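You operate a simulated robot arm through the tools that you are given. There is no shell and no other tool. Be economical: measure what you need, move in short steps, check, and stop when the job is done.

The job below is to be done with a simulated two-armed robot. You get a single attempt, and the scene is never put back.

TASK
Slide the soap back, wipe up the ring it left and put the toilet lid down.
Fine: use the yellow sponge and put it back. What is to be rubbed or washed off counts as gone when no trace of it is left.
Where things are to end (x, y in the base frame): soap dispenser within 35 mm of [750, -80].

The check looks at the end state, three seconds after you hand in, the way a careful person would. Anything else that was tipped, shoved, dropped, spilled or broken makes it a failure. Lids that push on must go on centred and level and be pressed home; caps that screw on are set level and turned clockwise until they are tight.

THE ROBOT
Two 7-joint arms with two-finger parallel grippers on one trunk, on a base that drives. Base frame: it is fixed to the floor where the robot stands at the start and does not move with it; the origin is under the middle of the robot, x ahead of it, y to its left, z up. Readings come in mm, rad, newtons and seconds.
The left shoulder is at the start at [50, 165, 1205], the right one opposite. With the tool pointing down near the work surface each hand reaches from about 160 to 680 mm from the robot's upright axis, wherever it stands, measured 20 degrees to its own side. Places, roughly: soap ring [600, -100, 900]; toilet lid [-700, 1300, 700]. Payload 3.91 kg a hand.
The tool frame of a hand sits at the grasp point between the pads (the TCP): z along the fingers, y along the line on which they close. The tips reach 30 mm beyond it. Largest opening 110 mm; finger width 20, thickness 10; the body of the gripper, 48 by 112 mm, starts 55 mm behind the TCP.
Orientation is that of the tool frame in the base frame, as a unit quaternion [w, x, y, z]. With the fingers straight down and closing along the base's y, the tool's x points along the base's -x, its y along +y and its z along -z.

THE INTERFACE
- The arms move only by the tool servo_tool. It takes "left_commands", "right_commands" or both (then of equal length, played together; a hand with none holds still); each is a list of rows, each an object of numbers (a shift or turn left out is 0, a gripper value left out holds the last): "tx", "ty", "tz": the shift along the tool's x, y, z in mm; "wx", "wy", "wz": the turn, a rotation vector about the tool's x, y, z in rad. In form: [{"tx": .., "ty": .., "tz": .., "wx": .., "wy": .., "wz": ..}, ...]. A call has 1 to 12 rows; each row is the pose to reach, as a shift and turn from the pose commanded when the call began, along the tool's axes at that moment. "left_hand" and "right_hand" are, for a hand that has rows, the opening, from 0 (shut) to 1 (fully open), set as the call begins (left out, the last holds). A row lasts 0.2 s, in which the tool goes at most 50 mm and 0.15 rad; a call with a longer step from one row to the next is refused whole, and so is a gripper value outside its range. A pose out of reach is approached as far as the arm can. The call stops where the force on the tool passes 40 N (or 10 N more than at its start, if that is more) or the arm is blocked; 0.2 s more then pass. The fingers move at their own pace (about 45 mm/s each) and stop on an object; they squeeze with about 26 N. The grip force told is the motor's: it shows also when the fingers shut on nothing. Time passes only in rows, and 0.2 s behind the last, so rows that repeat a pose let the fingers close. It gives the time, the measured TCP pose, the force on the tool (base axes), the opening and the grip force at its end, in the units of the frame above (readings bear some noise), with the torque about the TCP (base axes, N m) and any sound that the robot's microphone picked up.
- Cameras (640 x 400 px; columns grow to the right, rows downward): "scene" is now at [101.1, 45.7, 1368.1]; the picture's right is [0.55, -0.83, 0.00], its down [-0.54, -0.36, -0.77] and it looks along [0.64, 0.42, -0.64] (base axes); focal length 214 px, centre (320, 200). "left" rides on the left gripper at [72, -17, -103] in its tool frame; the picture's right is [0.23, 0.97, 0.00], its down [-0.76, 0.18, -0.62] and it looks along [-0.61, 0.14, 0.78] (tool axes); focal length 222 px, centre (320, 200). "right" rides on the right gripper at [72, 17, -103] in its tool frame; the picture's right is [-0.23, 0.97, 0.00], its down [-0.76, -0.18, -0.62] and it looks along [-0.61, -0.14, 0.78] (tool axes); focal length 222 px, centre (320, 200). There is no depth. A picture from a camera that has moved, and an enlarged one, comes with that camera's place and axes in the base frame and with its lens.
- grab_frame(camera): a new picture of that camera. No time passes.
- move_column(by): slides the trunk up (or, below 0, down) by that many mm; the arms and the scene camera ride with it, the base frame stays. It gives what a move gives, with no picture.
- base_move(legs): drives the robot by 1 to 6 legs, each [ahead, left, turn to the left] in mm, mm and rad, along the robot's own axes; the way and the turn of a leg run together, so that a leg with both is an arc; at most 1500 mm and 3.142 rad a leg. The arms and the cameras ride along, it lands a little off, and it stops where it bumps. It gives what a move gives.
- pan_tilt(pan, tilt): turns the head with the scene camera to pan (to the left, within 1.396 rad either way) and tilt (down, from -0.506 to 1.204), counted from straight ahead of the robot. It gives what a move gives.
- enlarge(camera, box): a new picture of the part [left, top, right, bottom] of that camera's present view, enlarged. No time passes.
- finish_job(): hands the job in; it is judged then, once.

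Work in short steps. Places have to be worked out from the pictures, the camera data and where the tool is seen: move nearer, look again, correct. Check each grasp and each placing, and mend what went wrong. You have 120 turns and 100 pictures in all, those below and enlarged ones among them. Open the grippers and draw the arms clear of the work before you hand the job in, unless the task says otherwise; then end with one line.

The tools are called after "Emit:" as name(argument=value, ...) on one line, values as JSON. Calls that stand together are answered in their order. servo_tool: Moves the arms, as the interface text tells. Its arguments: {"type":"object","properties":{"left_commands":{"type":"array","items":{"type":"object","properties":{"tx":{"type":"number"},"ty":{"type":"number"},"tz":{"type":"number"},"wx":{"type":"number"},"wy":{"type":"number"},"wz":{"type":"number"}}}},"left_hand":{"type":"number"},"right_commands":{"type":"array","items":{"type":"object","properties":{"tx":{"type":"number"},"ty":{"type":"number"},"tz":{"type":"number"},"wx":{"type":"number"},"wy":{"type":"number"},"wz":{"type":"number"}}}},"right_hand":{"type":"number"}},"required":[]} The other tools are called the same way: move_column (by) slides the trunk up or down; base_move (legs) drives the base; pan_tilt (pan, tilt) turns the head that bears the scene camera; grab_frame (camera) takes a picture; enlarge (camera, box) takes an enlarged picture of a part of a camera's view; finish_job () hands the job in.

At the start:

```text
time_s: 0.0
left_eef_pos: [440.3, 274.5, 1132.7]
left_tool_rot: [0.0, 0.001, 1.0, 0.0]
left_contact_force: [-0.2, -0.1, 0.2]
left_ft_torque: [-0.02, 0.02, -0.04]
left_opening: 109.9
left_finger_force: 0.1
right_eef_pos: [273.5, -93.8, 1158.5]
right_tool_rot: [0.0, 0.0, 1.0, 0.0]
right_contact_force: [0.2, -0.8, 0.8]
right_ft_torque: [0.02, 0.0, -0.01]
right_opening: 110.0
right_finger_force: 0.0
trunk travel left (down, up): [-425.0, 78.0]
robot x, y, heading: [0.4, 1.8, -0.001]
head pan, tilt: [0.585, 0.7]
```

scene: 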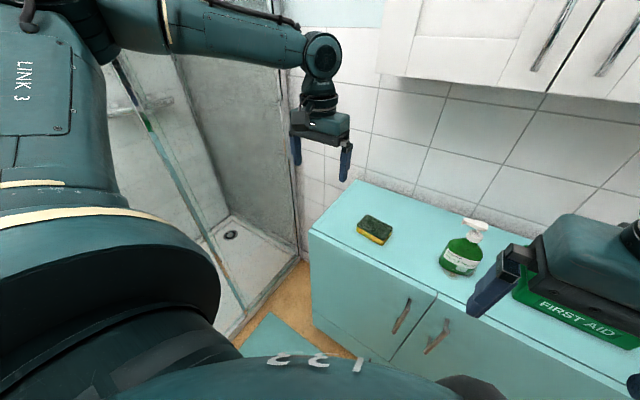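
right: 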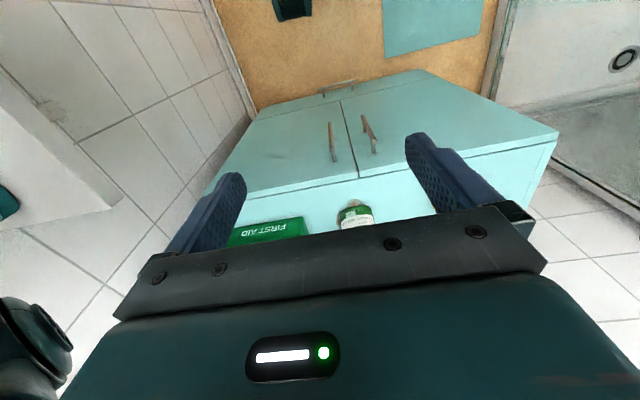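
left: 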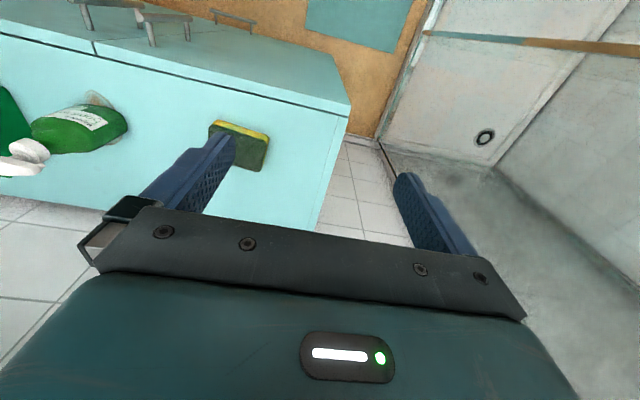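

I look straight at the counter first, so I can place the soap, ring and sponge.

Emit:
pan_tilt(pan=0.0, tilt=0.75)

Emit:
grab_frame(camera="scene")

```text
time_s: 1.0
left_eef_pos: [441.2, 275.1, 1133.2]
left_tool_rot: [-0.001, -0.001, 1.0, 0.0]
left_contact_force: [-0.5, 0.2, 0.2]
left_ft_torque: [0.0, 0.0, 0.0]
left_opening: 110.3
left_finger_force: 0.1
right_eef_pos: [272.5, -93.8, 1159.6]
right_tool_rot: [0.0, 0.0, 1.0, 0.0]
right_contact_force: [-0.6, -0.1, 0.5]
right_ft_torque: [-0.02, -0.02, -0.01]
right_opening: 109.8
right_finger_force: 0.0
trunk travel left (down, up): [-425.0, 78.0]
robot x, y, heading: [1.3, 1.7, 0.002]
head pan, tilt: [0.0, 0.75]
```

```text
96 pictures are left
camera scene: at [113.1, -1.0, 1363.8], right [0.0, -1.0, 0.0], down [-0.68, 0.0, -0.73], along [0.73, 0.0, -0.68], focal length 214 px, centre (320, 200)
```

scene: 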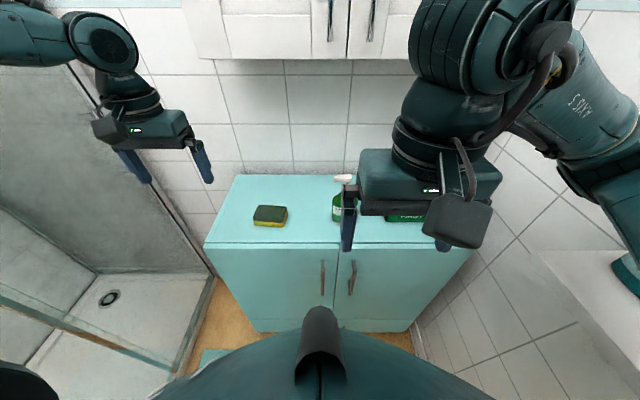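

The right arm hides the soap. I move it away to the right and look again.

Emit:
servo_tool(right_commands=[{"ty": -45}, {"ty": -90}, {"ty": -135}, {"ty": -180}, {"ty": -225}, {"ty": -260}])

Emit:
grab_frame(camera="scene")

Emit:
enlarge(camera="scene", box=[200, 150, 480, 325])

```text
time_s: 2.2
left_eef_pos: [442.2, 311.9, 1124.9]
left_tool_rot: [-0.001, -0.011, 1.0, -0.014]
left_contact_force: [0.0, -0.1, 0.1]
left_ft_torque: [-0.03, 0.01, 0.0]
left_opening: 110.0
left_finger_force: 0.0
right_eef_pos: [298.4, -220.7, 1164.6]
right_tool_rot: [-0.004, -0.14, 0.99, -0.008]
right_contact_force: [-0.5, -0.1, -0.1]
right_ft_torque: [0.01, 0.05, 0.0]
right_opening: 109.7
right_finger_force: 0.1
trunk travel left (down, up): [-425.0, 78.0]
robot x, y, heading: [1.1, 4.0, 0.02]
head pan, tilt: [0.0, 0.75]
stopped in row 6 (right hand): the arm was blocked; the commanded pose is now the measured one
```

```text
95 pictures are left
camera scene: at [120.2, 36.3, 1364.9], right [0.02, -1.0, 0.03], down [-0.68, -0.03, -0.73], along [0.73, 0.0, -0.68], focal length 214 px, centre (320, 200)
```

scene: 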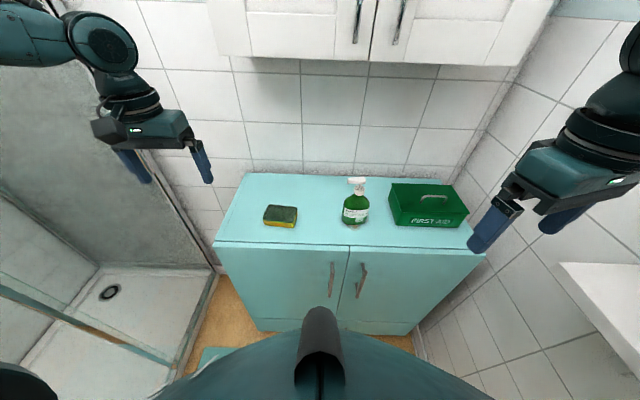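

```text
2.29 times, centred on (340, 238) of scene
camera zoom: at [120.2, 36.3, 1364.9], right [0.02, -1.0, 0.03], down [-0.68, -0.03, -0.73], along [0.73, 0.0, -0.68], focal length 490 px, centre (274, 114)
```

zoom: 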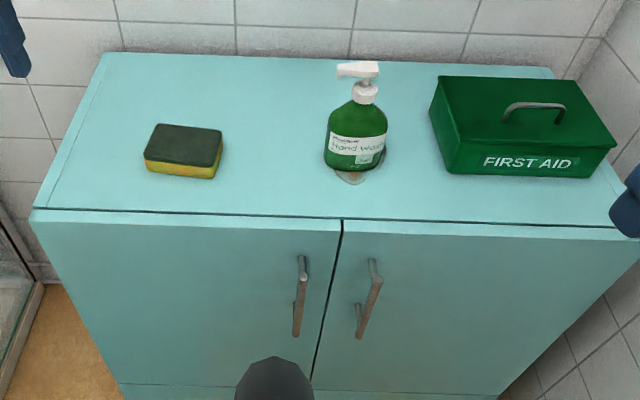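

The right arm's elbow pressed against the right-hand wall and tipped the trunk a bit. I back it off and look again.

Emit:
servo_tool(right_commands=[{"ty": 40}, {"ty": 70, "wy": 0}, {"ty": 70}])

Emit:
enlarge(camera="scene", box=[200, 150, 480, 325])

```text
time_s: 3.0
left_eef_pos: [439.2, 282.7, 1133.1]
left_tool_rot: [0.0, -0.006, 1.0, 0.0]
left_contact_force: [-0.5, -0.6, -0.1]
left_ft_torque: [0.01, 0.01, -0.02]
left_opening: 110.2
left_finger_force: 0.1
right_eef_pos: [274.3, -187.6, 1158.1]
right_tool_rot: [0.0, -0.126, 0.992, 0.007]
right_contact_force: [0.2, 0.5, -0.8]
right_ft_torque: [0.02, 0.0, 0.03]
right_opening: 110.1
right_finger_force: 0.1
trunk travel left (down, up): [-425.0, 78.0]
robot x, y, heading: [1.1, 0.9, 0.011]
head pan, tilt: [0.0, 0.75]
```

```text
2.29 times, centred on (340, 238) of scene
camera zoom: at [114.2, 2.1, 1363.7], right [0.01, -1.0, 0.0], down [-0.68, -0.01, -0.73], along [0.73, 0.01, -0.68], focal length 490 px, centre (274, 114)
```

zoom: 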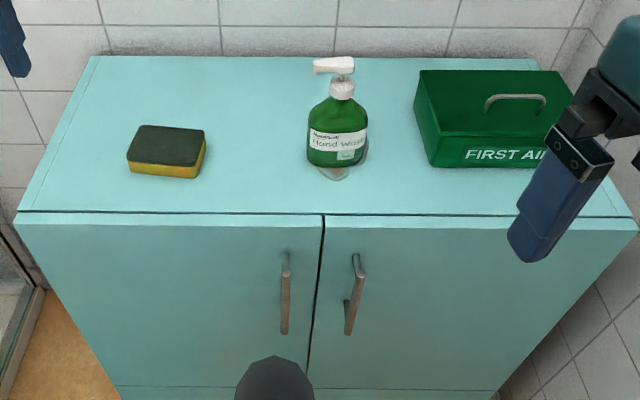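

Counter is at z≈850: soap base about (600,-82), ring front near x≈540, sponge about (575,160). I straighten the right hand, tilt its fingers forward somewhat, and bring it ahead of the soap.

Emit:
servo_tool(right_commands=[{"tx": -11, "ty": 43, "wz": 0.13}, {"tx": -22, "ty": 87, "wz": 0.253}, {"tx": -22, "ty": 87, "wz": 0.253}])

Emit:
base_move(legs=[[100, 0, 0]])

Emit:
grab_frame(camera="right")

Emit:
grab_frame(camera="scene")

```text
time_s: 3.8
left_eef_pos: [440.2, 283.4, 1132.6]
left_tool_rot: [0.001, -0.006, 1.0, -0.001]
left_contact_force: [0.3, -0.6, -0.3]
left_ft_torque: [0.01, -0.02, -0.01]
left_opening: 110.0
left_finger_force: 0.2
right_eef_pos: [274.2, -96.9, 1159.6]
right_tool_rot: [-0.001, 0.001, 1.0, 0.006]
right_contact_force: [0.2, -0.1, -0.4]
right_ft_torque: [0.0, -0.04, -0.04]
right_opening: 110.2
right_finger_force: 0.1
trunk travel left (down, up): [-425.0, 78.0]
robot x, y, heading: [3.6, 3.0, 0.014]
head pan, tilt: [0.0, 0.75]
```

```text
time_s: 5.0
left_eef_pos: [539.2, 283.8, 1132.5]
left_tool_rot: [0.001, -0.007, 1.0, 0.0]
left_contact_force: [0.6, 0.1, -1.0]
left_ft_torque: [0.01, 0.04, 0.01]
left_opening: 110.0
left_finger_force: 0.0
right_eef_pos: [372.8, -94.8, 1158.3]
right_tool_rot: [0.0, 0.0, 1.0, 0.008]
right_contact_force: [-0.2, 0.0, -0.2]
right_ft_torque: [0.02, 0.02, -0.01]
right_opening: 109.8
right_finger_force: 0.0
trunk travel left (down, up): [-425.0, 78.0]
robot x, y, heading: [101.0, 3.2, 0.013]
head pan, tilt: [0.0, 0.75]
```

```text
92 pictures are left
camera right: at [300.5, -78.2, 1262.9], right [0.23, 0.97, 0.01], down [0.76, -0.19, 0.62], along [0.61, -0.13, -0.79], focal length 222 px, centre (320, 200)
```

right: 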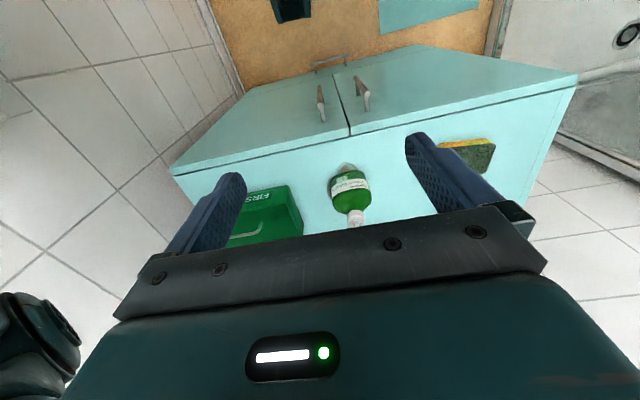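

```text
91 pictures are left
camera scene: at [214.1, 4.3, 1363.7], right [0.01, -1.0, 0.0], down [-0.68, -0.01, -0.73], along [0.73, 0.01, -0.68], focal length 214 px, centre (320, 200)
```

scene: 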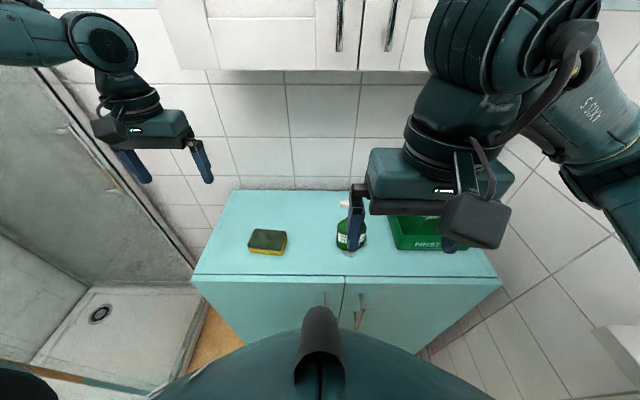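

Both cameras agree on z≈850 with the soap front near (558,-78). I bring the right hand to the front of the soap, with fingers tilted forward and half open for a two-point push.

Emit:
servo_tool(right_commands=[{"tx": -15, "ty": 2, "tz": 35, "wy": -0.05}, {"tx": -30, "ty": 4, "tz": 70, "wy": -0.1}, {"tx": -50, "ty": 6, "tz": 105, "wy": -0.17}, {"tx": -70, "ty": 8, "tz": 140, "wy": -0.23}, {"tx": -88, "ty": 10, "tz": 175, "wy": -0.29}, {"tx": -105, "ty": 12, "tz": 210, "wy": -0.35}, {"tx": -117, "ty": 15, "tz": 240, "wy": -0.4}, {"tx": -117, "ty": 15, "tz": 240, "wy": -0.4}], right_hand=0.45)

Emit:
grab_frame(camera="right")

Emit:
grab_frame(camera="scene")

```text
time_s: 6.8
left_eef_pos: [539.6, 283.5, 1132.3]
left_tool_rot: [0.001, -0.006, 1.0, 0.0]
left_contact_force: [0.0, 0.4, -0.6]
left_ft_torque: [-0.02, 0.02, 0.01]
left_opening: 110.0
left_finger_force: 0.1
right_eef_pos: [487.7, -76.1, 918.1]
right_tool_rot: [0.198, 0.002, 0.98, 0.005]
right_contact_force: [0.1, 0.1, -0.2]
right_ft_torque: [0.04, -0.04, 0.0]
right_opening: 49.5
right_finger_force: 0.1
trunk travel left (down, up): [-425.0, 78.0]
robot x, y, heading: [100.3, 5.7, 0.012]
head pan, tilt: [0.0, 0.75]
```

```text
90 pictures are left
camera right: at [380.9, -60.4, 985.3], right [0.21, 0.97, 0.1], down [0.46, -0.19, 0.87], along [0.86, -0.13, -0.49], focal length 222 px, centre (320, 200)
```

right: 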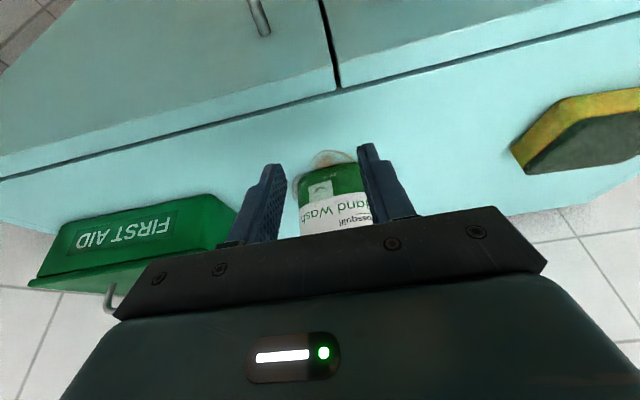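

```text
89 pictures are left
camera scene: at [213.0, 4.3, 1363.8], right [0.01, -1.0, 0.0], down [-0.68, -0.01, -0.73], along [0.73, 0.01, -0.68], focal length 214 px, centre (320, 200)
```

scene: 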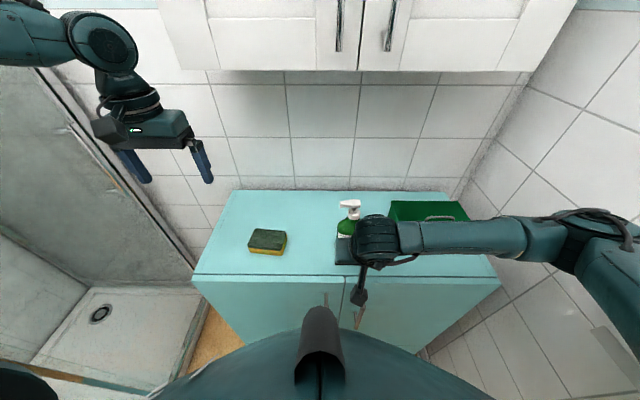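

Soap sits between the fingers' line, at y≈-76. I lower 22 mm and advance slowly to first contact.

Emit:
servo_tool(right_commands=[{"tx": 4.3, "tz": 10}, {"tx": 8.6, "tz": 20.2}, {"tx": -9.8, "tz": 28}, {"tx": -28, "tz": 36}, {"tx": -37.4, "tz": 39.7}, {"tx": -46.6, "tz": 43.6}])

Emit:
grab_frame(camera="right")

```text
time_s: 8.2
left_eef_pos: [539.1, 283.3, 1133.2]
left_tool_rot: [0.001, -0.006, 1.0, 0.0]
left_contact_force: [0.4, 0.1, 1.3]
left_ft_torque: [-0.04, 0.0, 0.03]
left_opening: 109.7
left_finger_force: 0.0
right_eef_pos: [548.3, -74.7, 898.2]
right_tool_rot: [0.199, 0.0, 0.98, 0.008]
right_contact_force: [-0.8, 0.7, -0.3]
right_ft_torque: [-0.02, 0.0, 0.0]
right_opening: 49.8
right_finger_force: 0.1
trunk travel left (down, up): [-425.0, 78.0]
robot x, y, heading: [96.9, 6.9, 0.014]
head pan, tilt: [0.0, 0.75]
```

```text
88 pictures are left
camera right: at [441.4, -58.1, 964.9], right [0.21, 0.97, 0.1], down [0.46, -0.19, 0.87], along [0.86, -0.13, -0.49], focal length 222 px, centre (320, 200)
```

right: 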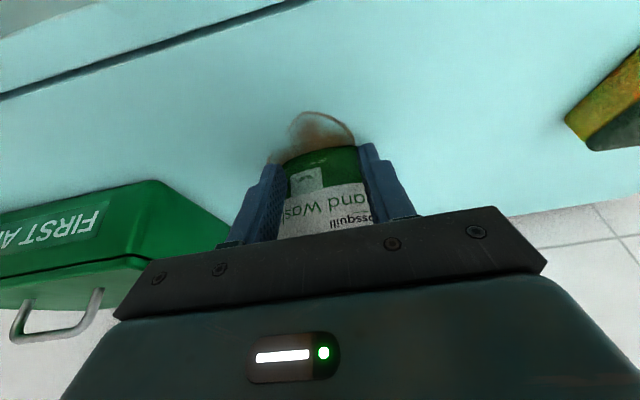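

About at contact. I push on straight ahead in 20 mm rows for 60 mm.

Emit:
servo_tool(right_commands=[{"tx": -9.2, "tz": 3.9}, {"tx": -18.4, "tz": 7.8}, {"tx": -27.6, "tz": 11.7}, {"tx": -36.8, "tz": 15.6}, {"tx": -46, "tz": 19.5}, {"tx": -55.2, "tz": 23.4}])

Emit:
grab_frame(camera="right")

Emit:
enlarge(camera="scene", box=[200, 150, 480, 325])

```text
time_s: 9.6
left_eef_pos: [539.1, 284.5, 1133.4]
left_tool_rot: [0.001, -0.006, 1.0, 0.0]
left_contact_force: [-0.5, 0.3, -0.1]
left_ft_torque: [0.0, 0.01, 0.01]
left_opening: 110.5
left_finger_force: 0.0
right_eef_pos: [609.6, -75.7, 897.3]
right_tool_rot: [0.198, 0.001, 0.98, 0.007]
right_contact_force: [-1.2, -0.2, 1.0]
right_ft_torque: [0.0, -0.02, -0.02]
right_opening: 49.7
right_finger_force: 0.0
trunk travel left (down, up): [-425.0, 78.0]
robot x, y, heading: [100.6, 3.0, 0.007]
head pan, tilt: [0.0, 0.75]
```

```text
87 pictures are left
camera right: at [501.9, -58.2, 964.4], right [0.21, 0.97, 0.1], down [0.46, -0.19, 0.87], along [0.86, -0.13, -0.49], focal length 222 px, centre (320, 200)
```

right: 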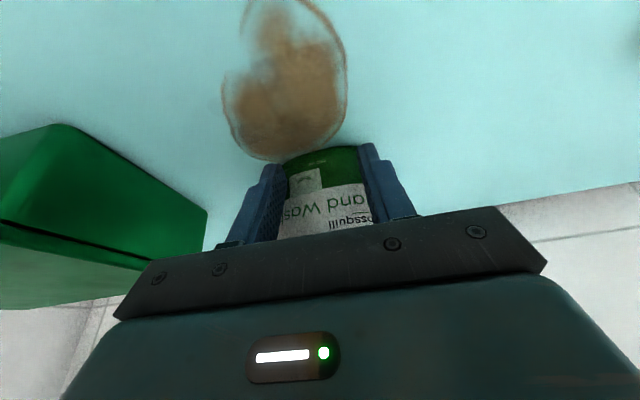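

```text
2.29 times, centred on (340, 238) of scene
camera zoom: at [213.0, 4.3, 1363.8], right [0.01, -1.0, 0.0], down [-0.68, -0.01, -0.73], along [0.73, 0.01, -0.68], focal length 490 px, centre (274, 114)
```

zoom: 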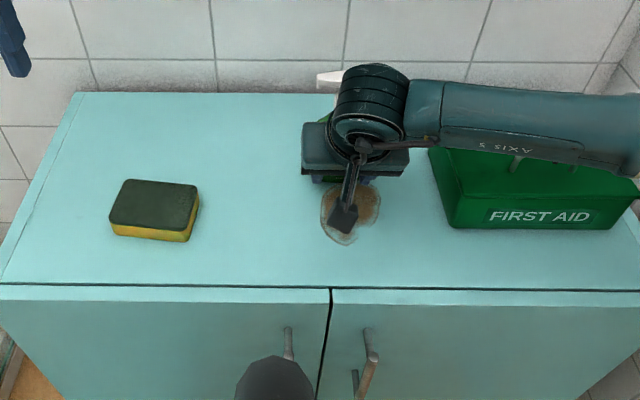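

The soap is moving along, seated between the fingers, and the ring is laid bare. Front edge is now ≈629 (centre ≈665); I push another 50 mm and check.

Emit:
servo_tool(right_commands=[{"tx": -9.2, "tz": 3.9}, {"tx": -18.4, "tz": 7.8}, {"tx": -27.6, "tz": 11.7}, {"tx": -36.8, "tz": 15.6}, {"tx": -46, "tz": 19.5}])

Emit:
grab_frame(camera="scene")

Emit:
grab_frame(camera="left")

```text
time_s: 10.8
left_eef_pos: [538.1, 283.7, 1133.3]
left_tool_rot: [0.001, -0.006, 1.0, 0.0]
left_contact_force: [0.3, 0.7, -0.3]
left_ft_torque: [-0.02, -0.02, 0.01]
left_opening: 110.2
left_finger_force: 0.1
right_eef_pos: [659.2, -73.9, 896.8]
right_tool_rot: [0.199, 0.0, 0.98, 0.007]
right_contact_force: [-0.6, 0.2, 0.0]
right_ft_torque: [-0.02, -0.04, -0.01]
right_opening: 49.7
right_finger_force: 0.2
trunk travel left (down, up): [-425.0, 78.0]
robot x, y, heading: [104.9, 6.0, 0.013]
head pan, tilt: [0.0, 0.75]
```

```text
85 pictures are left
camera scene: at [213.1, 4.3, 1363.8], right [0.01, -1.0, 0.0], down [-0.68, -0.01, -0.73], along [0.73, 0.01, -0.68], focal length 214 px, centre (320, 200)
```

scene: 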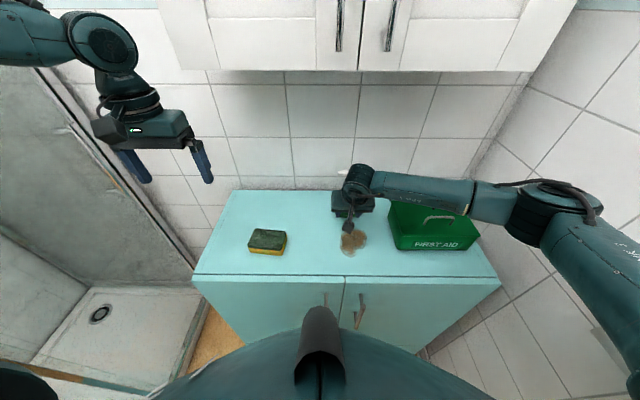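

```text
84 pictures are left
camera left: at [465.7, 266.9, 1236.2], right [-0.24, 0.97, 0.0], down [0.76, 0.19, 0.62], along [0.61, 0.15, -0.78], focal length 222 px, centre (320, 200)
```

left: 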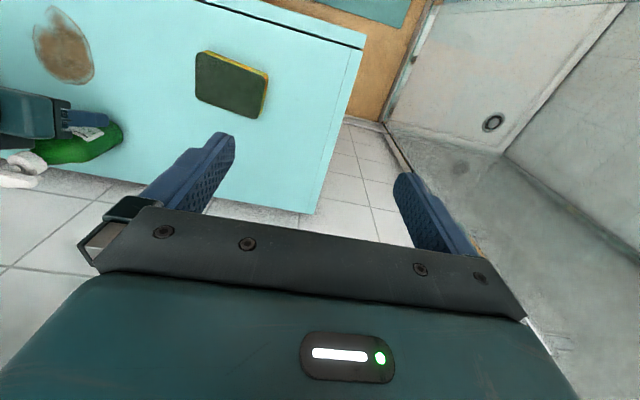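

Left camera puts the soap's centre near (710,-77), about 50 mm ahead of the TCP. I push 40 mm more.

Emit:
servo_tool(right_commands=[{"tx": -9.2, "tz": 3.9}, {"tx": -18.4, "tz": 7.8}, {"tx": -27.6, "tz": 11.7}, {"tx": -36.8, "tz": 15.6}])

Emit:
enlarge(camera="left", box=[0, 0, 320, 200])

```text
time_s: 11.8
left_eef_pos: [538.4, 283.0, 1132.3]
left_tool_rot: [0.001, -0.007, 1.0, 0.0]
left_contact_force: [0.4, 0.0, 0.2]
left_ft_torque: [0.04, -0.01, -0.02]
left_opening: 109.9
left_finger_force: 0.0
right_eef_pos: [700.2, -75.6, 898.0]
right_tool_rot: [0.199, 0.001, 0.98, 0.008]
right_contact_force: [-0.4, -0.1, 1.0]
right_ft_torque: [0.02, -0.03, 0.01]
right_opening: 49.5
right_finger_force: 0.0
trunk travel left (down, up): [-425.0, 78.0]
robot x, y, heading: [101.7, 1.7, 0.012]
head pan, tilt: [0.0, 0.75]
```

```text
2.00 times, centred on (160, 100) of left
camera zoom: at [465.7, 266.9, 1236.2], right [-0.24, 0.97, 0.0], down [0.76, 0.19, 0.62], along [0.61, 0.15, -0.78], focal length 444 px, centre (640, 400)
```

zoom: 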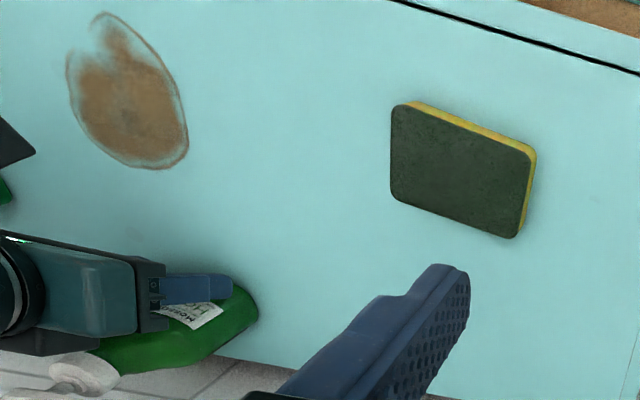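

Soap should be at about (750,-78); ring spans x 532–636, y −118…−50; the sponge is centred near (572,157), 65×91 mm, turned about −0.1 rad. I draw the right hand straight back, then up.

Emit:
servo_tool(right_commands=[{"tx": 20, "tz": -8.5}, {"tx": 60, "tz": -25}, {"tx": 100, "tz": -42}, {"tx": 140, "tz": -59}, {"tx": 184, "tz": -78}, {"tx": 187, "tz": -120, "wy": 0.07}, {"tx": 190, "tz": -162, "wy": 0.14}, {"tx": 193, "tz": -204, "wy": 0.21}, {"tx": 196, "tz": -246, "wy": 0.28}, {"tx": 199, "tz": -290, "wy": 0.35}, {"tx": 202, "tz": -335, "wy": 0.4}, {"tx": 202, "tz": -360, "wy": 0.4}])

Emit:
enlarge(camera="scene", box=[200, 150, 480, 325])

```text
time_s: 14.4
left_eef_pos: [537.0, 284.1, 1133.7]
left_tool_rot: [0.001, -0.006, 1.0, 0.0]
left_contact_force: [-0.7, 0.1, 0.3]
left_ft_torque: [-0.02, -0.04, 0.0]
left_opening: 109.9
left_finger_force: 0.1
right_eef_pos: [371.7, -79.7, 1153.5]
right_tool_rot: [0.0, 0.001, 1.0, 0.007]
right_contact_force: [0.0, 0.2, 0.0]
right_ft_torque: [0.01, 0.01, 0.01]
right_opening: 49.8
right_finger_force: 0.0
trunk travel left (down, up): [-425.0, 78.0]
robot x, y, heading: [96.6, 5.1, 0.009]
head pan, tilt: [0.0, 0.75]
```

```text
2.29 times, centred on (340, 238) of scene
camera zoom: at [212.9, 4.4, 1363.8], right [0.01, -1.0, 0.0], down [-0.68, -0.01, -0.73], along [0.73, 0.01, -0.68], focal length 490 px, centre (274, 114)
```

zoom: 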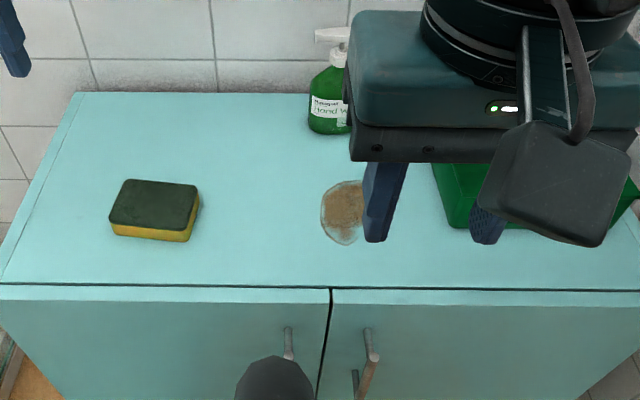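

I check the soap's position with the left camera, now unobstructed.

Emit:
enlarge(camera="left", box=[0, 0, 320, 200])

```text
2.00 times, centred on (160, 100) of left
camera zoom: at [465.6, 266.9, 1236.2], right [-0.24, 0.97, 0.0], down [0.76, 0.19, 0.62], along [0.61, 0.15, -0.78], focal length 444 px, centre (640, 400)
```

zoom: 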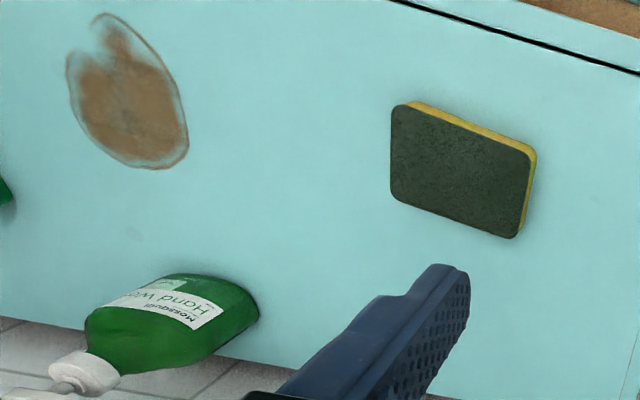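

Soap base centre reads ≈(750,-80), good. Now the left hand goes above the sponge, turning to close across its short side, while the right hand backs off to the right.

Emit:
servo_tool(left_commands=[{"tx": -3, "ty": -11, "tz": 10, "wz": 0.14}, {"tx": -6, "ty": -21, "tz": 25, "wz": 0.28}, {"tx": -9, "ty": -32, "tz": 40, "wz": 0.42}, {"tx": -12, "ty": -43, "tz": 55, "wz": 0.56}, {"tx": -15, "ty": -53, "tz": 70, "wz": 0.7}, {"tx": -18, "ty": -64, "tz": 85, "wz": 0.84}, {"tx": -21, "ty": -75, "tz": 100, "wz": 0.98}, {"tx": -24, "ty": -85, "tz": 115, "wz": 1.12}, {"tx": -27, "ty": -96, "tz": 130, "wz": 1.26}, {"tx": -30, "ty": -107, "tz": 145, "wz": 1.4}, {"tx": -32, "ty": -117, "tz": 160, "wz": 1.54}, {"tx": -34, "ty": -127, "tz": 173, "wz": 1.68}], left_hand=1.0, right_commands=[{"tx": 5, "ty": -8}, {"tx": 10, "ty": -16}, {"tx": 15, "ty": -24}, {"tx": 20, "ty": -32}, {"tx": 25, "ty": -40}, {"tx": 30, "ty": -48}, {"tx": 35, "ty": -56}, {"tx": 40, "ty": -64}, {"tx": 45, "ty": -72}, {"tx": 50, "ty": -80}, {"tx": 55, "ty": -85}, {"tx": 60, "ty": -90}])

Emit:
grab_frame(camera="left")

Emit:
grab_frame(camera="scene")

```text
time_s: 17.0
left_eef_pos: [557.0, 179.4, 973.3]
left_tool_rot: [0.001, 0.741, 0.672, 0.0]
left_contact_force: [0.5, 0.5, 0.0]
left_ft_torque: [-0.01, -0.01, -0.02]
left_opening: 110.1
left_finger_force: 0.0
left hand out of reach, approached as far as the arm can: row 10, 11, 12
right_eef_pos: [321.8, -166.1, 1156.7]
right_tool_rot: [-0.001, 0.0, 1.0, 0.006]
right_contact_force: [-0.5, -0.6, 0.3]
right_ft_torque: [0.01, 0.0, -0.01]
right_opening: 49.5
right_finger_force: 0.0
right hand out of reach, approached as far as the arm can: row 11, 12
trunk travel left (down, up): [-425.0, 78.0]
robot x, y, heading: [102.6, 3.9, 0.013]
head pan, tilt: [0.0, 0.75]
```

```text
80 pictures are left
camera left: at [546.5, 254.0, 1076.4], right [0.99, 0.13, 0.0], down [0.1, -0.77, 0.62], along [0.08, -0.62, -0.78], focal length 222 px, centre (320, 200)
```

left: 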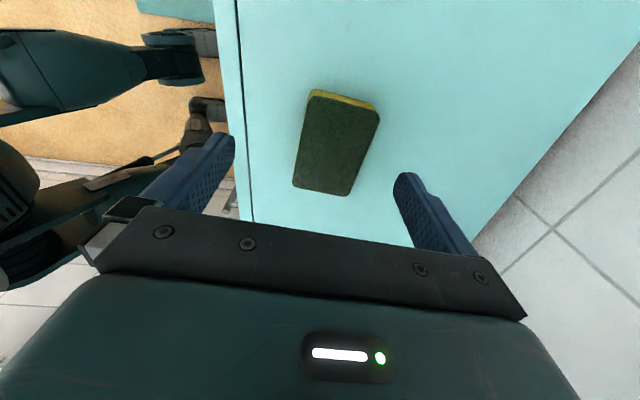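

```text
79 pictures are left
camera scene: at [213.0, 4.2, 1363.8], right [0.01, -1.0, 0.0], down [-0.68, -0.01, -0.73], along [0.73, 0.01, -0.68], focal length 214 px, centre (320, 200)
```

scene: 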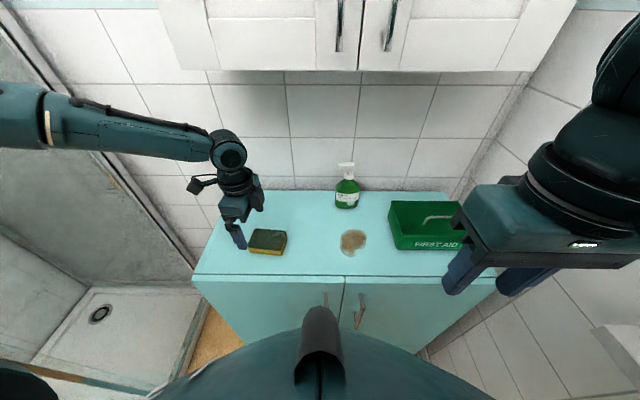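

Turning this way leaves the left arm at its limit (22 mm short). I raise a little and turn the wrist the other way round instead, which gives the same closing line.

Emit:
servo_tool(left_commands=[{"tz": -10, "wz": -0.14}, {"tz": -20, "wz": -0.28}, {"tz": -30, "wz": -0.42}, {"tz": -40, "wz": -0.56}, {"tz": -50, "wz": -0.7}, {"tz": -60, "wz": -0.84}, {"tz": -60, "wz": -0.98}, {"tz": -60, "wz": -1.12}, {"tz": -60, "wz": -1.26}, {"tz": -60, "wz": -1.4}, {"tz": -60, "wz": -1.54}, {"tz": -60, "wz": -1.68}])

Emit:
servo_tool(left_commands=[{"wz": -0.14}, {"wz": -0.28}, {"wz": -0.42}, {"wz": -0.56}, {"wz": -0.7}, {"wz": -0.84}, {"wz": -0.98}, {"wz": -1.12}, {"wz": -1.26}, {"wz": -1.4}, {"wz": -1.46}])

Emit:
grab_frame(camera="scene")

Emit:
grab_frame(camera="left")

```text
time_s: 19.6
left_eef_pos: [556.0, 179.4, 1033.9]
left_tool_rot: [0.0, -0.008, 1.0, -0.001]
left_contact_force: [0.6, 0.0, 0.4]
left_ft_torque: [0.0, 0.01, 0.01]
left_opening: 110.2
left_finger_force: 0.1
right_eef_pos: [321.3, -167.1, 1156.2]
right_tool_rot: [-0.001, 0.001, 1.0, 0.007]
right_contact_force: [0.1, 0.7, -0.6]
right_ft_torque: [0.03, 0.0, 0.03]
right_opening: 49.5
right_finger_force: 0.1
trunk travel left (down, up): [-425.0, 78.0]
robot x, y, heading: [100.2, 0.9, 0.008]
head pan, tilt: [0.0, 0.75]
```

```text
time_s: 22.0
left_eef_pos: [557.6, 180.5, 1033.9]
left_tool_rot: [0.0, -0.672, 0.74, 0.0]
left_contact_force: [-0.8, 0.0, -0.7]
left_ft_torque: [0.0, 0.0, -0.01]
left_opening: 110.0
left_finger_force: 0.0
right_eef_pos: [321.7, -165.7, 1156.1]
right_tool_rot: [-0.001, 0.0, 1.0, 0.007]
right_contact_force: [-0.2, 0.0, -0.6]
right_ft_torque: [0.01, -0.02, -0.04]
right_opening: 49.5
right_finger_force: 0.0
trunk travel left (down, up): [-425.0, 78.0]
robot x, y, heading: [99.6, 7.9, 0.012]
head pan, tilt: [0.0, 0.75]
```

```text
78 pictures are left
camera scene: at [213.1, 4.3, 1363.8], right [0.01, -1.0, 0.0], down [-0.68, -0.01, -0.73], along [0.73, 0.01, -0.68], focal length 214 px, centre (320, 200)
```

scene: 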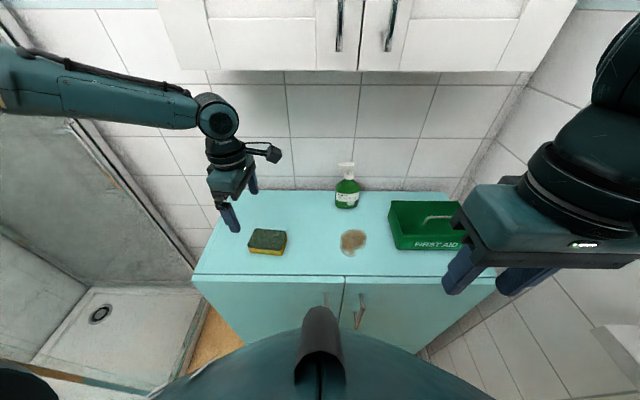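

```text
77 pictures are left
camera left: at [567.0, 107.1, 1138.1], right [-0.99, -0.13, 0.0], down [-0.1, 0.78, 0.62], along [-0.08, 0.62, -0.78], focal length 222 px, centre (320, 200)
```

left: 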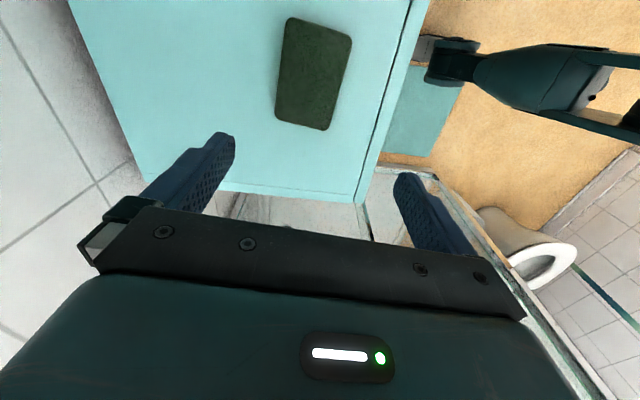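

This way round works. Sponge centre recomputed at (571,156), yaw −0.12; I move over it and lower to just above.

Emit:
servo_tool(left_commands=[{"tx": 11, "ty": -8, "tz": 30}, {"tx": 21.5, "ty": -16.7, "tz": 65}, {"tx": 21.5, "ty": -16.7, "tz": 104}, {"tx": 21.5, "ty": -16.7, "tz": 104}])

Emit:
grab_frame(camera="left")

```text
time_s: 23.0
left_eef_pos: [548.9, 188.0, 953.7]
left_tool_rot: [0.001, -0.672, 0.741, -0.001]
left_contact_force: [-1.1, 0.0, 0.0]
left_ft_torque: [0.0, 0.0, -0.02]
left_opening: 110.1
left_finger_force: 0.1
left hand out of reach, approached as far as the arm can: row 2, 3, 4
right_eef_pos: [320.7, -165.6, 1156.6]
right_tool_rot: [-0.001, 0.001, 1.0, 0.007]
right_contact_force: [-0.2, 0.3, 0.4]
right_ft_torque: [-0.02, -0.01, 0.0]
right_opening: 49.5
right_finger_force: 0.0
trunk travel left (down, up): [-425.0, 78.0]
robot x, y, heading: [102.5, 4.4, 0.013]
head pan, tilt: [0.0, 0.75]
```

```text
76 pictures are left
camera left: at [558.4, 114.5, 1057.4], right [-0.99, -0.13, 0.0], down [-0.1, 0.78, 0.62], along [-0.08, 0.62, -0.78], focal length 222 px, centre (320, 200)
```

left: 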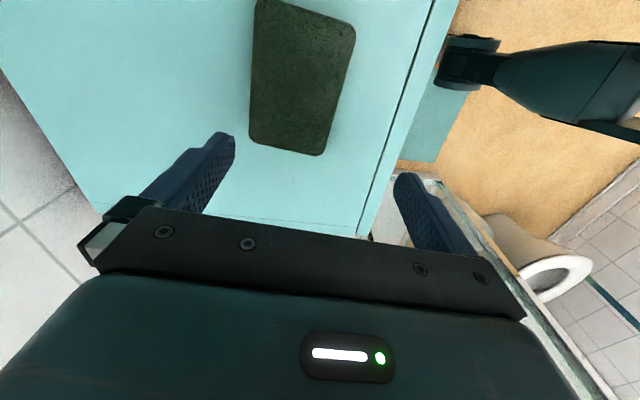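

The left arm cannot come inward enough here; the right arm handled the ring area easily, so I'll use the right arm and shift the base left. First I fold the left hand back, then look left for clearance.

Emit:
servo_tool(left_commands=[{"tx": 0, "ty": 5, "tz": -35, "wz": 0.12}, {"tx": 0, "ty": 10, "tz": -70, "wz": 0.24}, {"tx": -5, "ty": 25, "tz": -100, "wz": 0.36}, {"tx": -10, "ty": 45, "tz": -125, "wz": 0.48}, {"tx": -15, "ty": 65, "tz": -145, "wz": 0.6}, {"tx": -20, "ty": 85, "tz": -165, "wz": 0.72}, {"tx": -25, "ty": 105, "tz": -180, "wz": 0.84}, {"tx": -30, "ty": 125, "tz": -190, "wz": 0.96}, {"tx": -35, "ty": 145, "tz": -195, "wz": 1.08}, {"tx": -40, "ty": 165, "tz": -200, "wz": 1.2}, {"tx": -43, "ty": 185, "tz": -200, "wz": 1.32}, {"tx": -43, "ty": 200, "tz": -200, "wz": 1.46}])

Emit:
pan_tilt(pan=0.9, tilt=0.7)

Emit:
grab_frame(camera="scene")

```text
time_s: 25.6
left_eef_pos: [354.4, 249.0, 1152.2]
left_tool_rot: [0.0, -0.005, 1.0, 0.001]
left_contact_force: [-0.3, -0.4, 0.2]
left_ft_torque: [-0.02, -0.04, 0.03]
left_opening: 110.0
left_finger_force: 0.1
right_eef_pos: [321.6, -166.4, 1156.1]
right_tool_rot: [-0.001, 0.0, 1.0, 0.007]
right_contact_force: [-0.4, 0.3, -0.4]
right_ft_torque: [0.01, 0.01, 0.01]
right_opening: 49.7
right_finger_force: 0.0
trunk travel left (down, up): [-425.0, 78.0]
robot x, y, heading: [101.1, 2.6, 0.011]
head pan, tilt: [0.0, 0.75]
```

```text
time_s: 26.8
left_eef_pos: [355.4, 247.6, 1153.4]
left_tool_rot: [0.001, -0.007, 1.0, 0.0]
left_contact_force: [-0.3, 0.2, -0.5]
left_ft_torque: [0.01, 0.03, 0.02]
left_opening: 109.9
left_finger_force: 0.0
right_eef_pos: [322.0, -166.6, 1156.9]
right_tool_rot: [-0.001, 0.0, 1.0, 0.007]
right_contact_force: [-0.1, 0.8, 0.0]
right_ft_torque: [-0.02, 0.03, 0.01]
right_opening: 49.6
right_finger_force: 0.0
trunk travel left (down, up): [-425.0, 78.0]
robot x, y, heading: [98.4, 3.9, 0.012]
head pan, tilt: [0.901, 0.7]
```

```text
75 pictures are left
camera scene: at [182.2, 70.4, 1368.0], right [0.79, -0.61, 0.0], down [-0.39, -0.51, -0.76], along [0.47, 0.6, -0.64], focal length 214 px, centre (320, 200)
```

scene: 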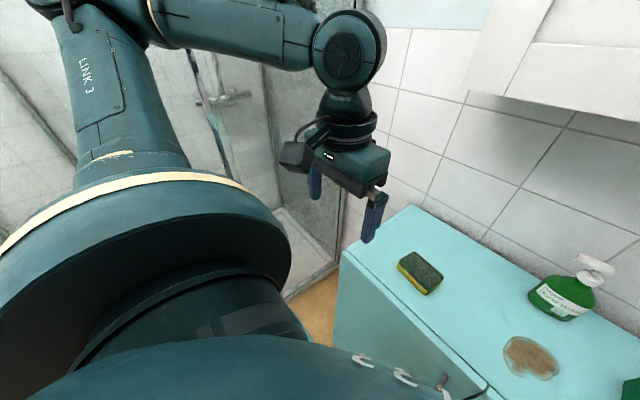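

Shower glass is about y≈730, so there's room but not for a large sideways shift. I back a little, shift 70 mm left and turn 0.3 rad left so the sponge and ring both fall on the right arm's side.

Emit:
base_move(legs=[[-40, 0, 0], [0, 70, 0], [0, 0, 0.3]])

Emit:
pan_tilt(pan=-0.2, tilt=0.8)

Emit:
grab_frame(camera="scene")

Emit:
grab_frame(camera="right")

```text
time_s: 29.2
left_eef_pos: [232.1, 380.8, 1152.8]
left_tool_rot: [0.0, -0.153, 0.988, 0.001]
left_contact_force: [0.0, -0.2, -1.0]
left_ft_torque: [0.0, 0.0, -0.03]
left_opening: 109.7
left_finger_force: 0.2
right_eef_pos: [319.9, -24.1, 1156.8]
right_tool_rot: [-0.002, -0.147, 0.989, 0.008]
right_contact_force: [0.6, 0.0, 0.2]
right_ft_torque: [0.01, -0.02, 0.03]
right_opening: 49.5
right_finger_force: 0.0
trunk travel left (down, up): [-425.0, 78.0]
robot x, y, heading: [58.6, 72.6, 0.309]
head pan, tilt: [0.901, 0.7]
```

```text
time_s: 30.6
left_eef_pos: [231.0, 380.6, 1154.2]
left_tool_rot: [0.001, -0.153, 0.988, -0.001]
left_contact_force: [0.2, 0.2, 0.3]
left_ft_torque: [0.02, -0.01, -0.03]
left_opening: 109.9
left_finger_force: 0.1
right_eef_pos: [319.8, -24.4, 1157.9]
right_tool_rot: [-0.003, -0.148, 0.989, 0.006]
right_contact_force: [-0.6, -0.3, -0.6]
right_ft_torque: [0.02, 0.01, 0.02]
right_opening: 49.7
right_finger_force: 0.0
trunk travel left (down, up): [-425.0, 78.0]
robot x, y, heading: [56.5, 75.1, 0.304]
head pan, tilt: [-0.201, 0.799]
```

```text
74 pictures are left
camera scene: at [167.0, 89.6, 1359.8], right [0.11, -0.99, 0.0], down [-0.71, -0.08, -0.7], along [0.69, 0.07, -0.72], focal length 214 px, centre (320, 200)
```

scene: 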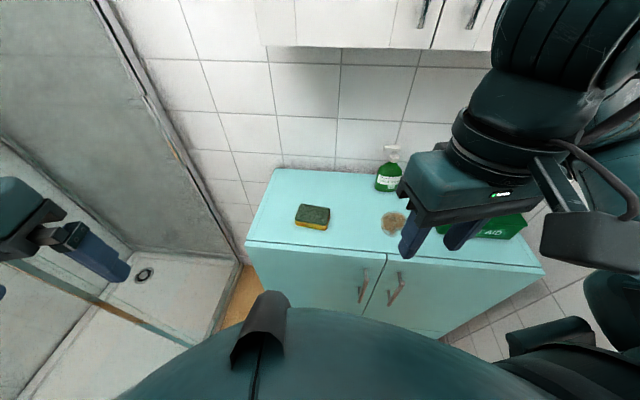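

```text
73 pictures are left
camera right: at [245.6, -31.2, 1260.4], right [-0.07, 1.0, 0.01], down [0.78, 0.04, 0.62], along [0.62, 0.05, -0.79], focal length 222 px, centre (320, 200)
```

right: 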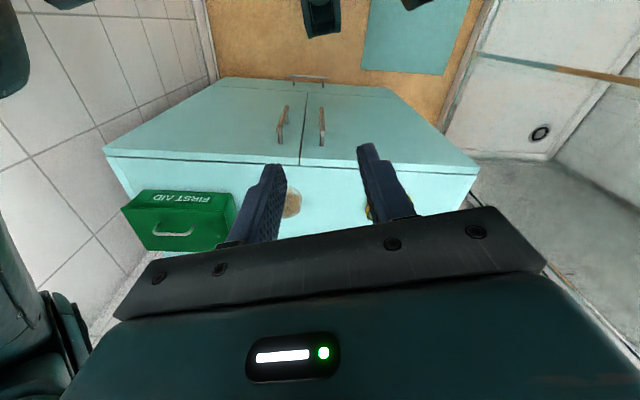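

Clear. I send the right hand above the sponge, turning it 1.15 rad so it closes across the short side, gripper wide open.

Emit:
servo_tool(right_commands=[{"tx": -29, "ty": 10, "tz": 16, "wz": -0.115}, {"tx": -58, "ty": 20, "tz": 32, "wz": -0.23}, {"tx": -88, "ty": 30, "tz": 48, "wz": -0.345}, {"tx": -117, "ty": 39, "tz": 64, "wz": -0.46}, {"tx": -146, "ty": 49, "tz": 80, "wz": -0.575}, {"tx": -175, "ty": 59, "tz": 96, "wz": -0.69}, {"tx": -205, "ty": 69, "tz": 112, "wz": -0.805}, {"tx": -234, "ty": 79, "tz": 128, "wz": -0.92}, {"tx": -263, "ty": 89, "tz": 144, "wz": -1.035}, {"tx": -292.7, "ty": 98.5, "tz": 158, "wz": -1.15}, {"tx": -292.7, "ty": 98.5, "tz": 158, "wz": -1.15}], right_hand=1.0)

Emit:
grab_frame(camera="right")

Emit:
grab_frame(camera="scene")

```text
time_s: 33.0
left_eef_pos: [231.8, 381.3, 1153.7]
left_tool_rot: [0.0, -0.153, 0.988, -0.001]
left_contact_force: [0.8, 0.5, -0.2]
left_ft_torque: [-0.02, 0.04, 0.0]
left_opening: 109.9
left_finger_force: 0.0
right_eef_pos: [535.5, 132.3, 1019.0]
right_tool_rot: [0.002, -0.602, 0.798, 0.006]
right_contact_force: [-0.3, 0.1, -0.3]
right_ft_torque: [-0.01, 0.01, 0.0]
right_opening: 110.0
right_finger_force: 0.0
right hand out of reach, approached as far as the arm can: row 9, 10, 11
trunk travel left (down, up): [-425.0, 78.0]
robot x, y, heading: [60.9, 73.7, 0.307]
head pan, tilt: [-0.201, 0.799]
```

```text
72 pictures are left
camera right: at [500.6, 65.4, 1121.7], right [-0.87, 0.49, 0.01], down [0.38, 0.68, 0.63], along [0.3, 0.55, -0.78], focal length 222 px, centre (320, 200)
```

right: 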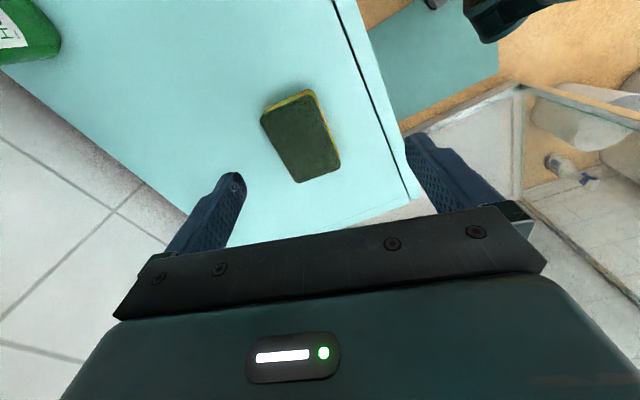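

```text
71 pictures are left
camera scene: at [167.0, 89.6, 1359.8], right [0.11, -0.99, 0.0], down [-0.71, -0.08, -0.7], along [0.69, 0.07, -0.72], focal length 214 px, centre (320, 200)
```

scene: 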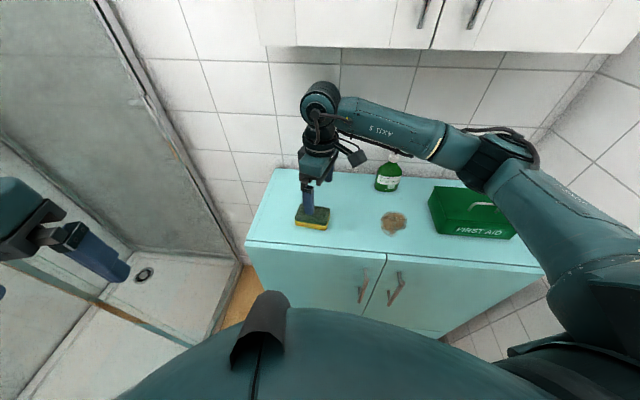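

The reach seems limited to about 400 mm from the shoulder with the tool upright, so I need to be closer. I drive ahead 90 mm.

Emit:
base_move(legs=[[50, 0, 0], [40, 0, 0]])

Emit:
grab_frame(camera="right")

```text
time_s: 34.5
left_eef_pos: [303.7, 419.1, 1153.3]
left_tool_rot: [0.001, -0.159, 0.987, -0.001]
left_contact_force: [0.6, 1.1, 0.1]
left_ft_torque: [-0.03, 0.01, -0.04]
left_opening: 110.0
left_finger_force: 0.0
right_eef_pos: [611.5, 172.3, 1020.2]
right_tool_rot: [0.001, -0.606, 0.795, 0.005]
right_contact_force: [-0.1, 0.2, -0.1]
right_ft_torque: [-0.02, -0.01, 0.01]
right_opening: 110.3
right_finger_force: 0.1
trunk travel left (down, up): [-425.0, 78.0]
robot x, y, heading: [133.0, 110.1, 0.317]
head pan, tilt: [-0.201, 0.799]
stopped in leg 2: the robot was blocked; the commanded pose is now the measured one
```

```text
70 pictures are left
camera right: at [576.7, 105.4, 1122.0], right [-0.88, 0.48, 0.01], down [0.38, 0.68, 0.63], along [0.29, 0.56, -0.78], focal length 222 px, centre (320, 200)
```

right: 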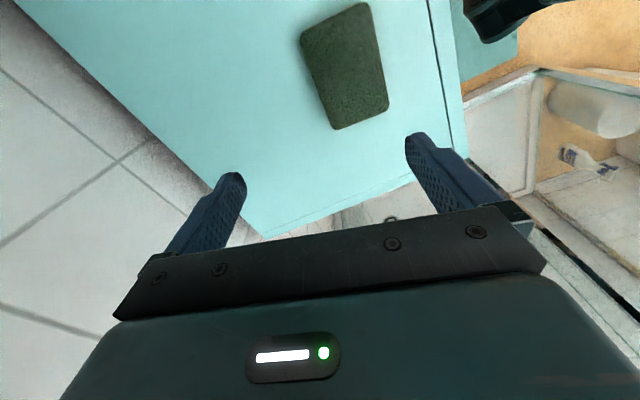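

The base lightly touched the cabinet; I ease back 10 mm and read the pose.

Emit:
base_move(legs=[[-12, 0, 0]])

Emit:
enlarge(camera="scene", box=[220, 120, 540, 320])

```text
time_s: 35.2
left_eef_pos: [292.2, 413.0, 1152.4]
left_tool_rot: [0.001, -0.16, 0.987, 0.0]
left_contact_force: [-0.4, 0.7, -0.4]
left_ft_torque: [0.01, 0.0, -0.04]
left_opening: 110.0
left_finger_force: 0.0
right_eef_pos: [602.1, 165.4, 1019.6]
right_tool_rot: [0.002, -0.606, 0.796, 0.006]
right_contact_force: [-0.6, -0.1, 0.8]
right_ft_torque: [0.0, -0.06, 0.0]
right_opening: 110.3
right_finger_force: 0.1
trunk travel left (down, up): [-425.0, 78.0]
robot x, y, heading: [120.8, 101.5, 0.321]
head pan, tilt: [-0.201, 0.799]
```

```text
2.00 times, centred on (380, 220) of scene
camera zoom: at [231.6, 120.8, 1359.8], right [0.12, -0.99, 0.0], down [-0.71, -0.08, -0.7], along [0.69, 0.08, -0.72], focal length 429 px, centre (200, 160)
```

zoom: 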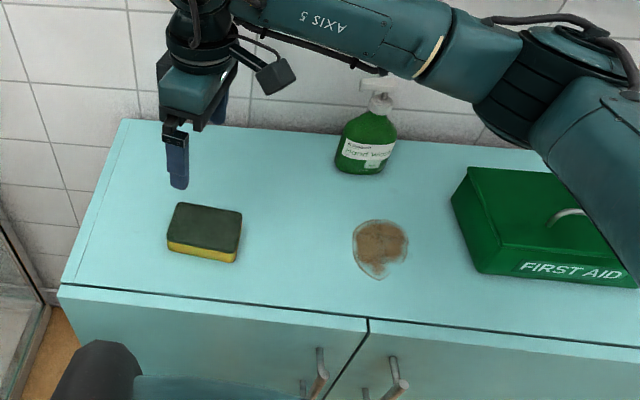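

Now align over the sponge at (570,154), turn the last 0.146 rad, and lower until the tips are just above it.

Emit:
servo_tool(right_commands=[{"tx": 10, "ty": 14, "tz": 20, "wz": -0.075}, {"tx": 19, "ty": 28, "tz": 50, "wz": -0.146}, {"tx": 19, "ty": 28, "tz": 90, "wz": -0.146}, {"tx": 19, "ty": 28, "tz": 90, "wz": -0.146}])

Emit:
grab_frame(camera="right")

```text
time_s: 36.2
left_eef_pos: [293.3, 413.6, 1154.7]
left_tool_rot: [0.0, -0.16, 0.987, 0.0]
left_contact_force: [-0.1, 0.6, 0.5]
left_ft_torque: [-0.01, 0.02, -0.03]
left_opening: 109.9
left_finger_force: 0.1
right_eef_pos: [575.7, 148.3, 962.7]
right_tool_rot: [0.006, -0.656, 0.754, -0.004]
right_contact_force: [-0.1, 0.9, 0.3]
right_ft_torque: [-0.01, 0.02, 0.04]
right_opening: 110.1
right_finger_force: 0.1
right hand out of reach, approached as far as the arm can: row 2, 3, 4
trunk travel left (down, up): [-425.0, 78.0]
robot x, y, heading: [124.5, 105.1, 0.322]
head pan, tilt: [-0.201, 0.799]
```

```text
68 pictures are left
camera right: at [546.8, 78.9, 1066.0], right [-0.93, 0.36, -0.01], down [0.27, 0.73, 0.63], along [0.24, 0.58, -0.78], focal length 222 px, centre (320, 200)
```

right: 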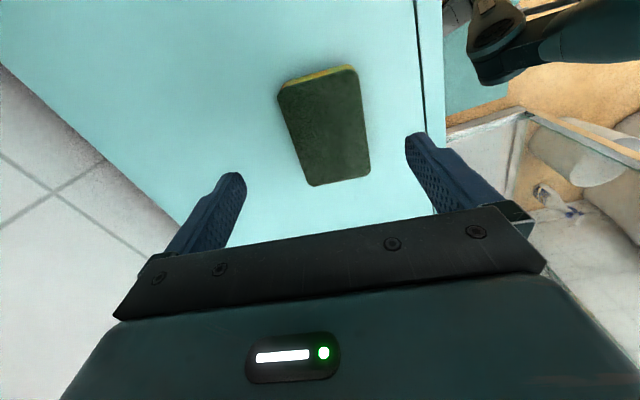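

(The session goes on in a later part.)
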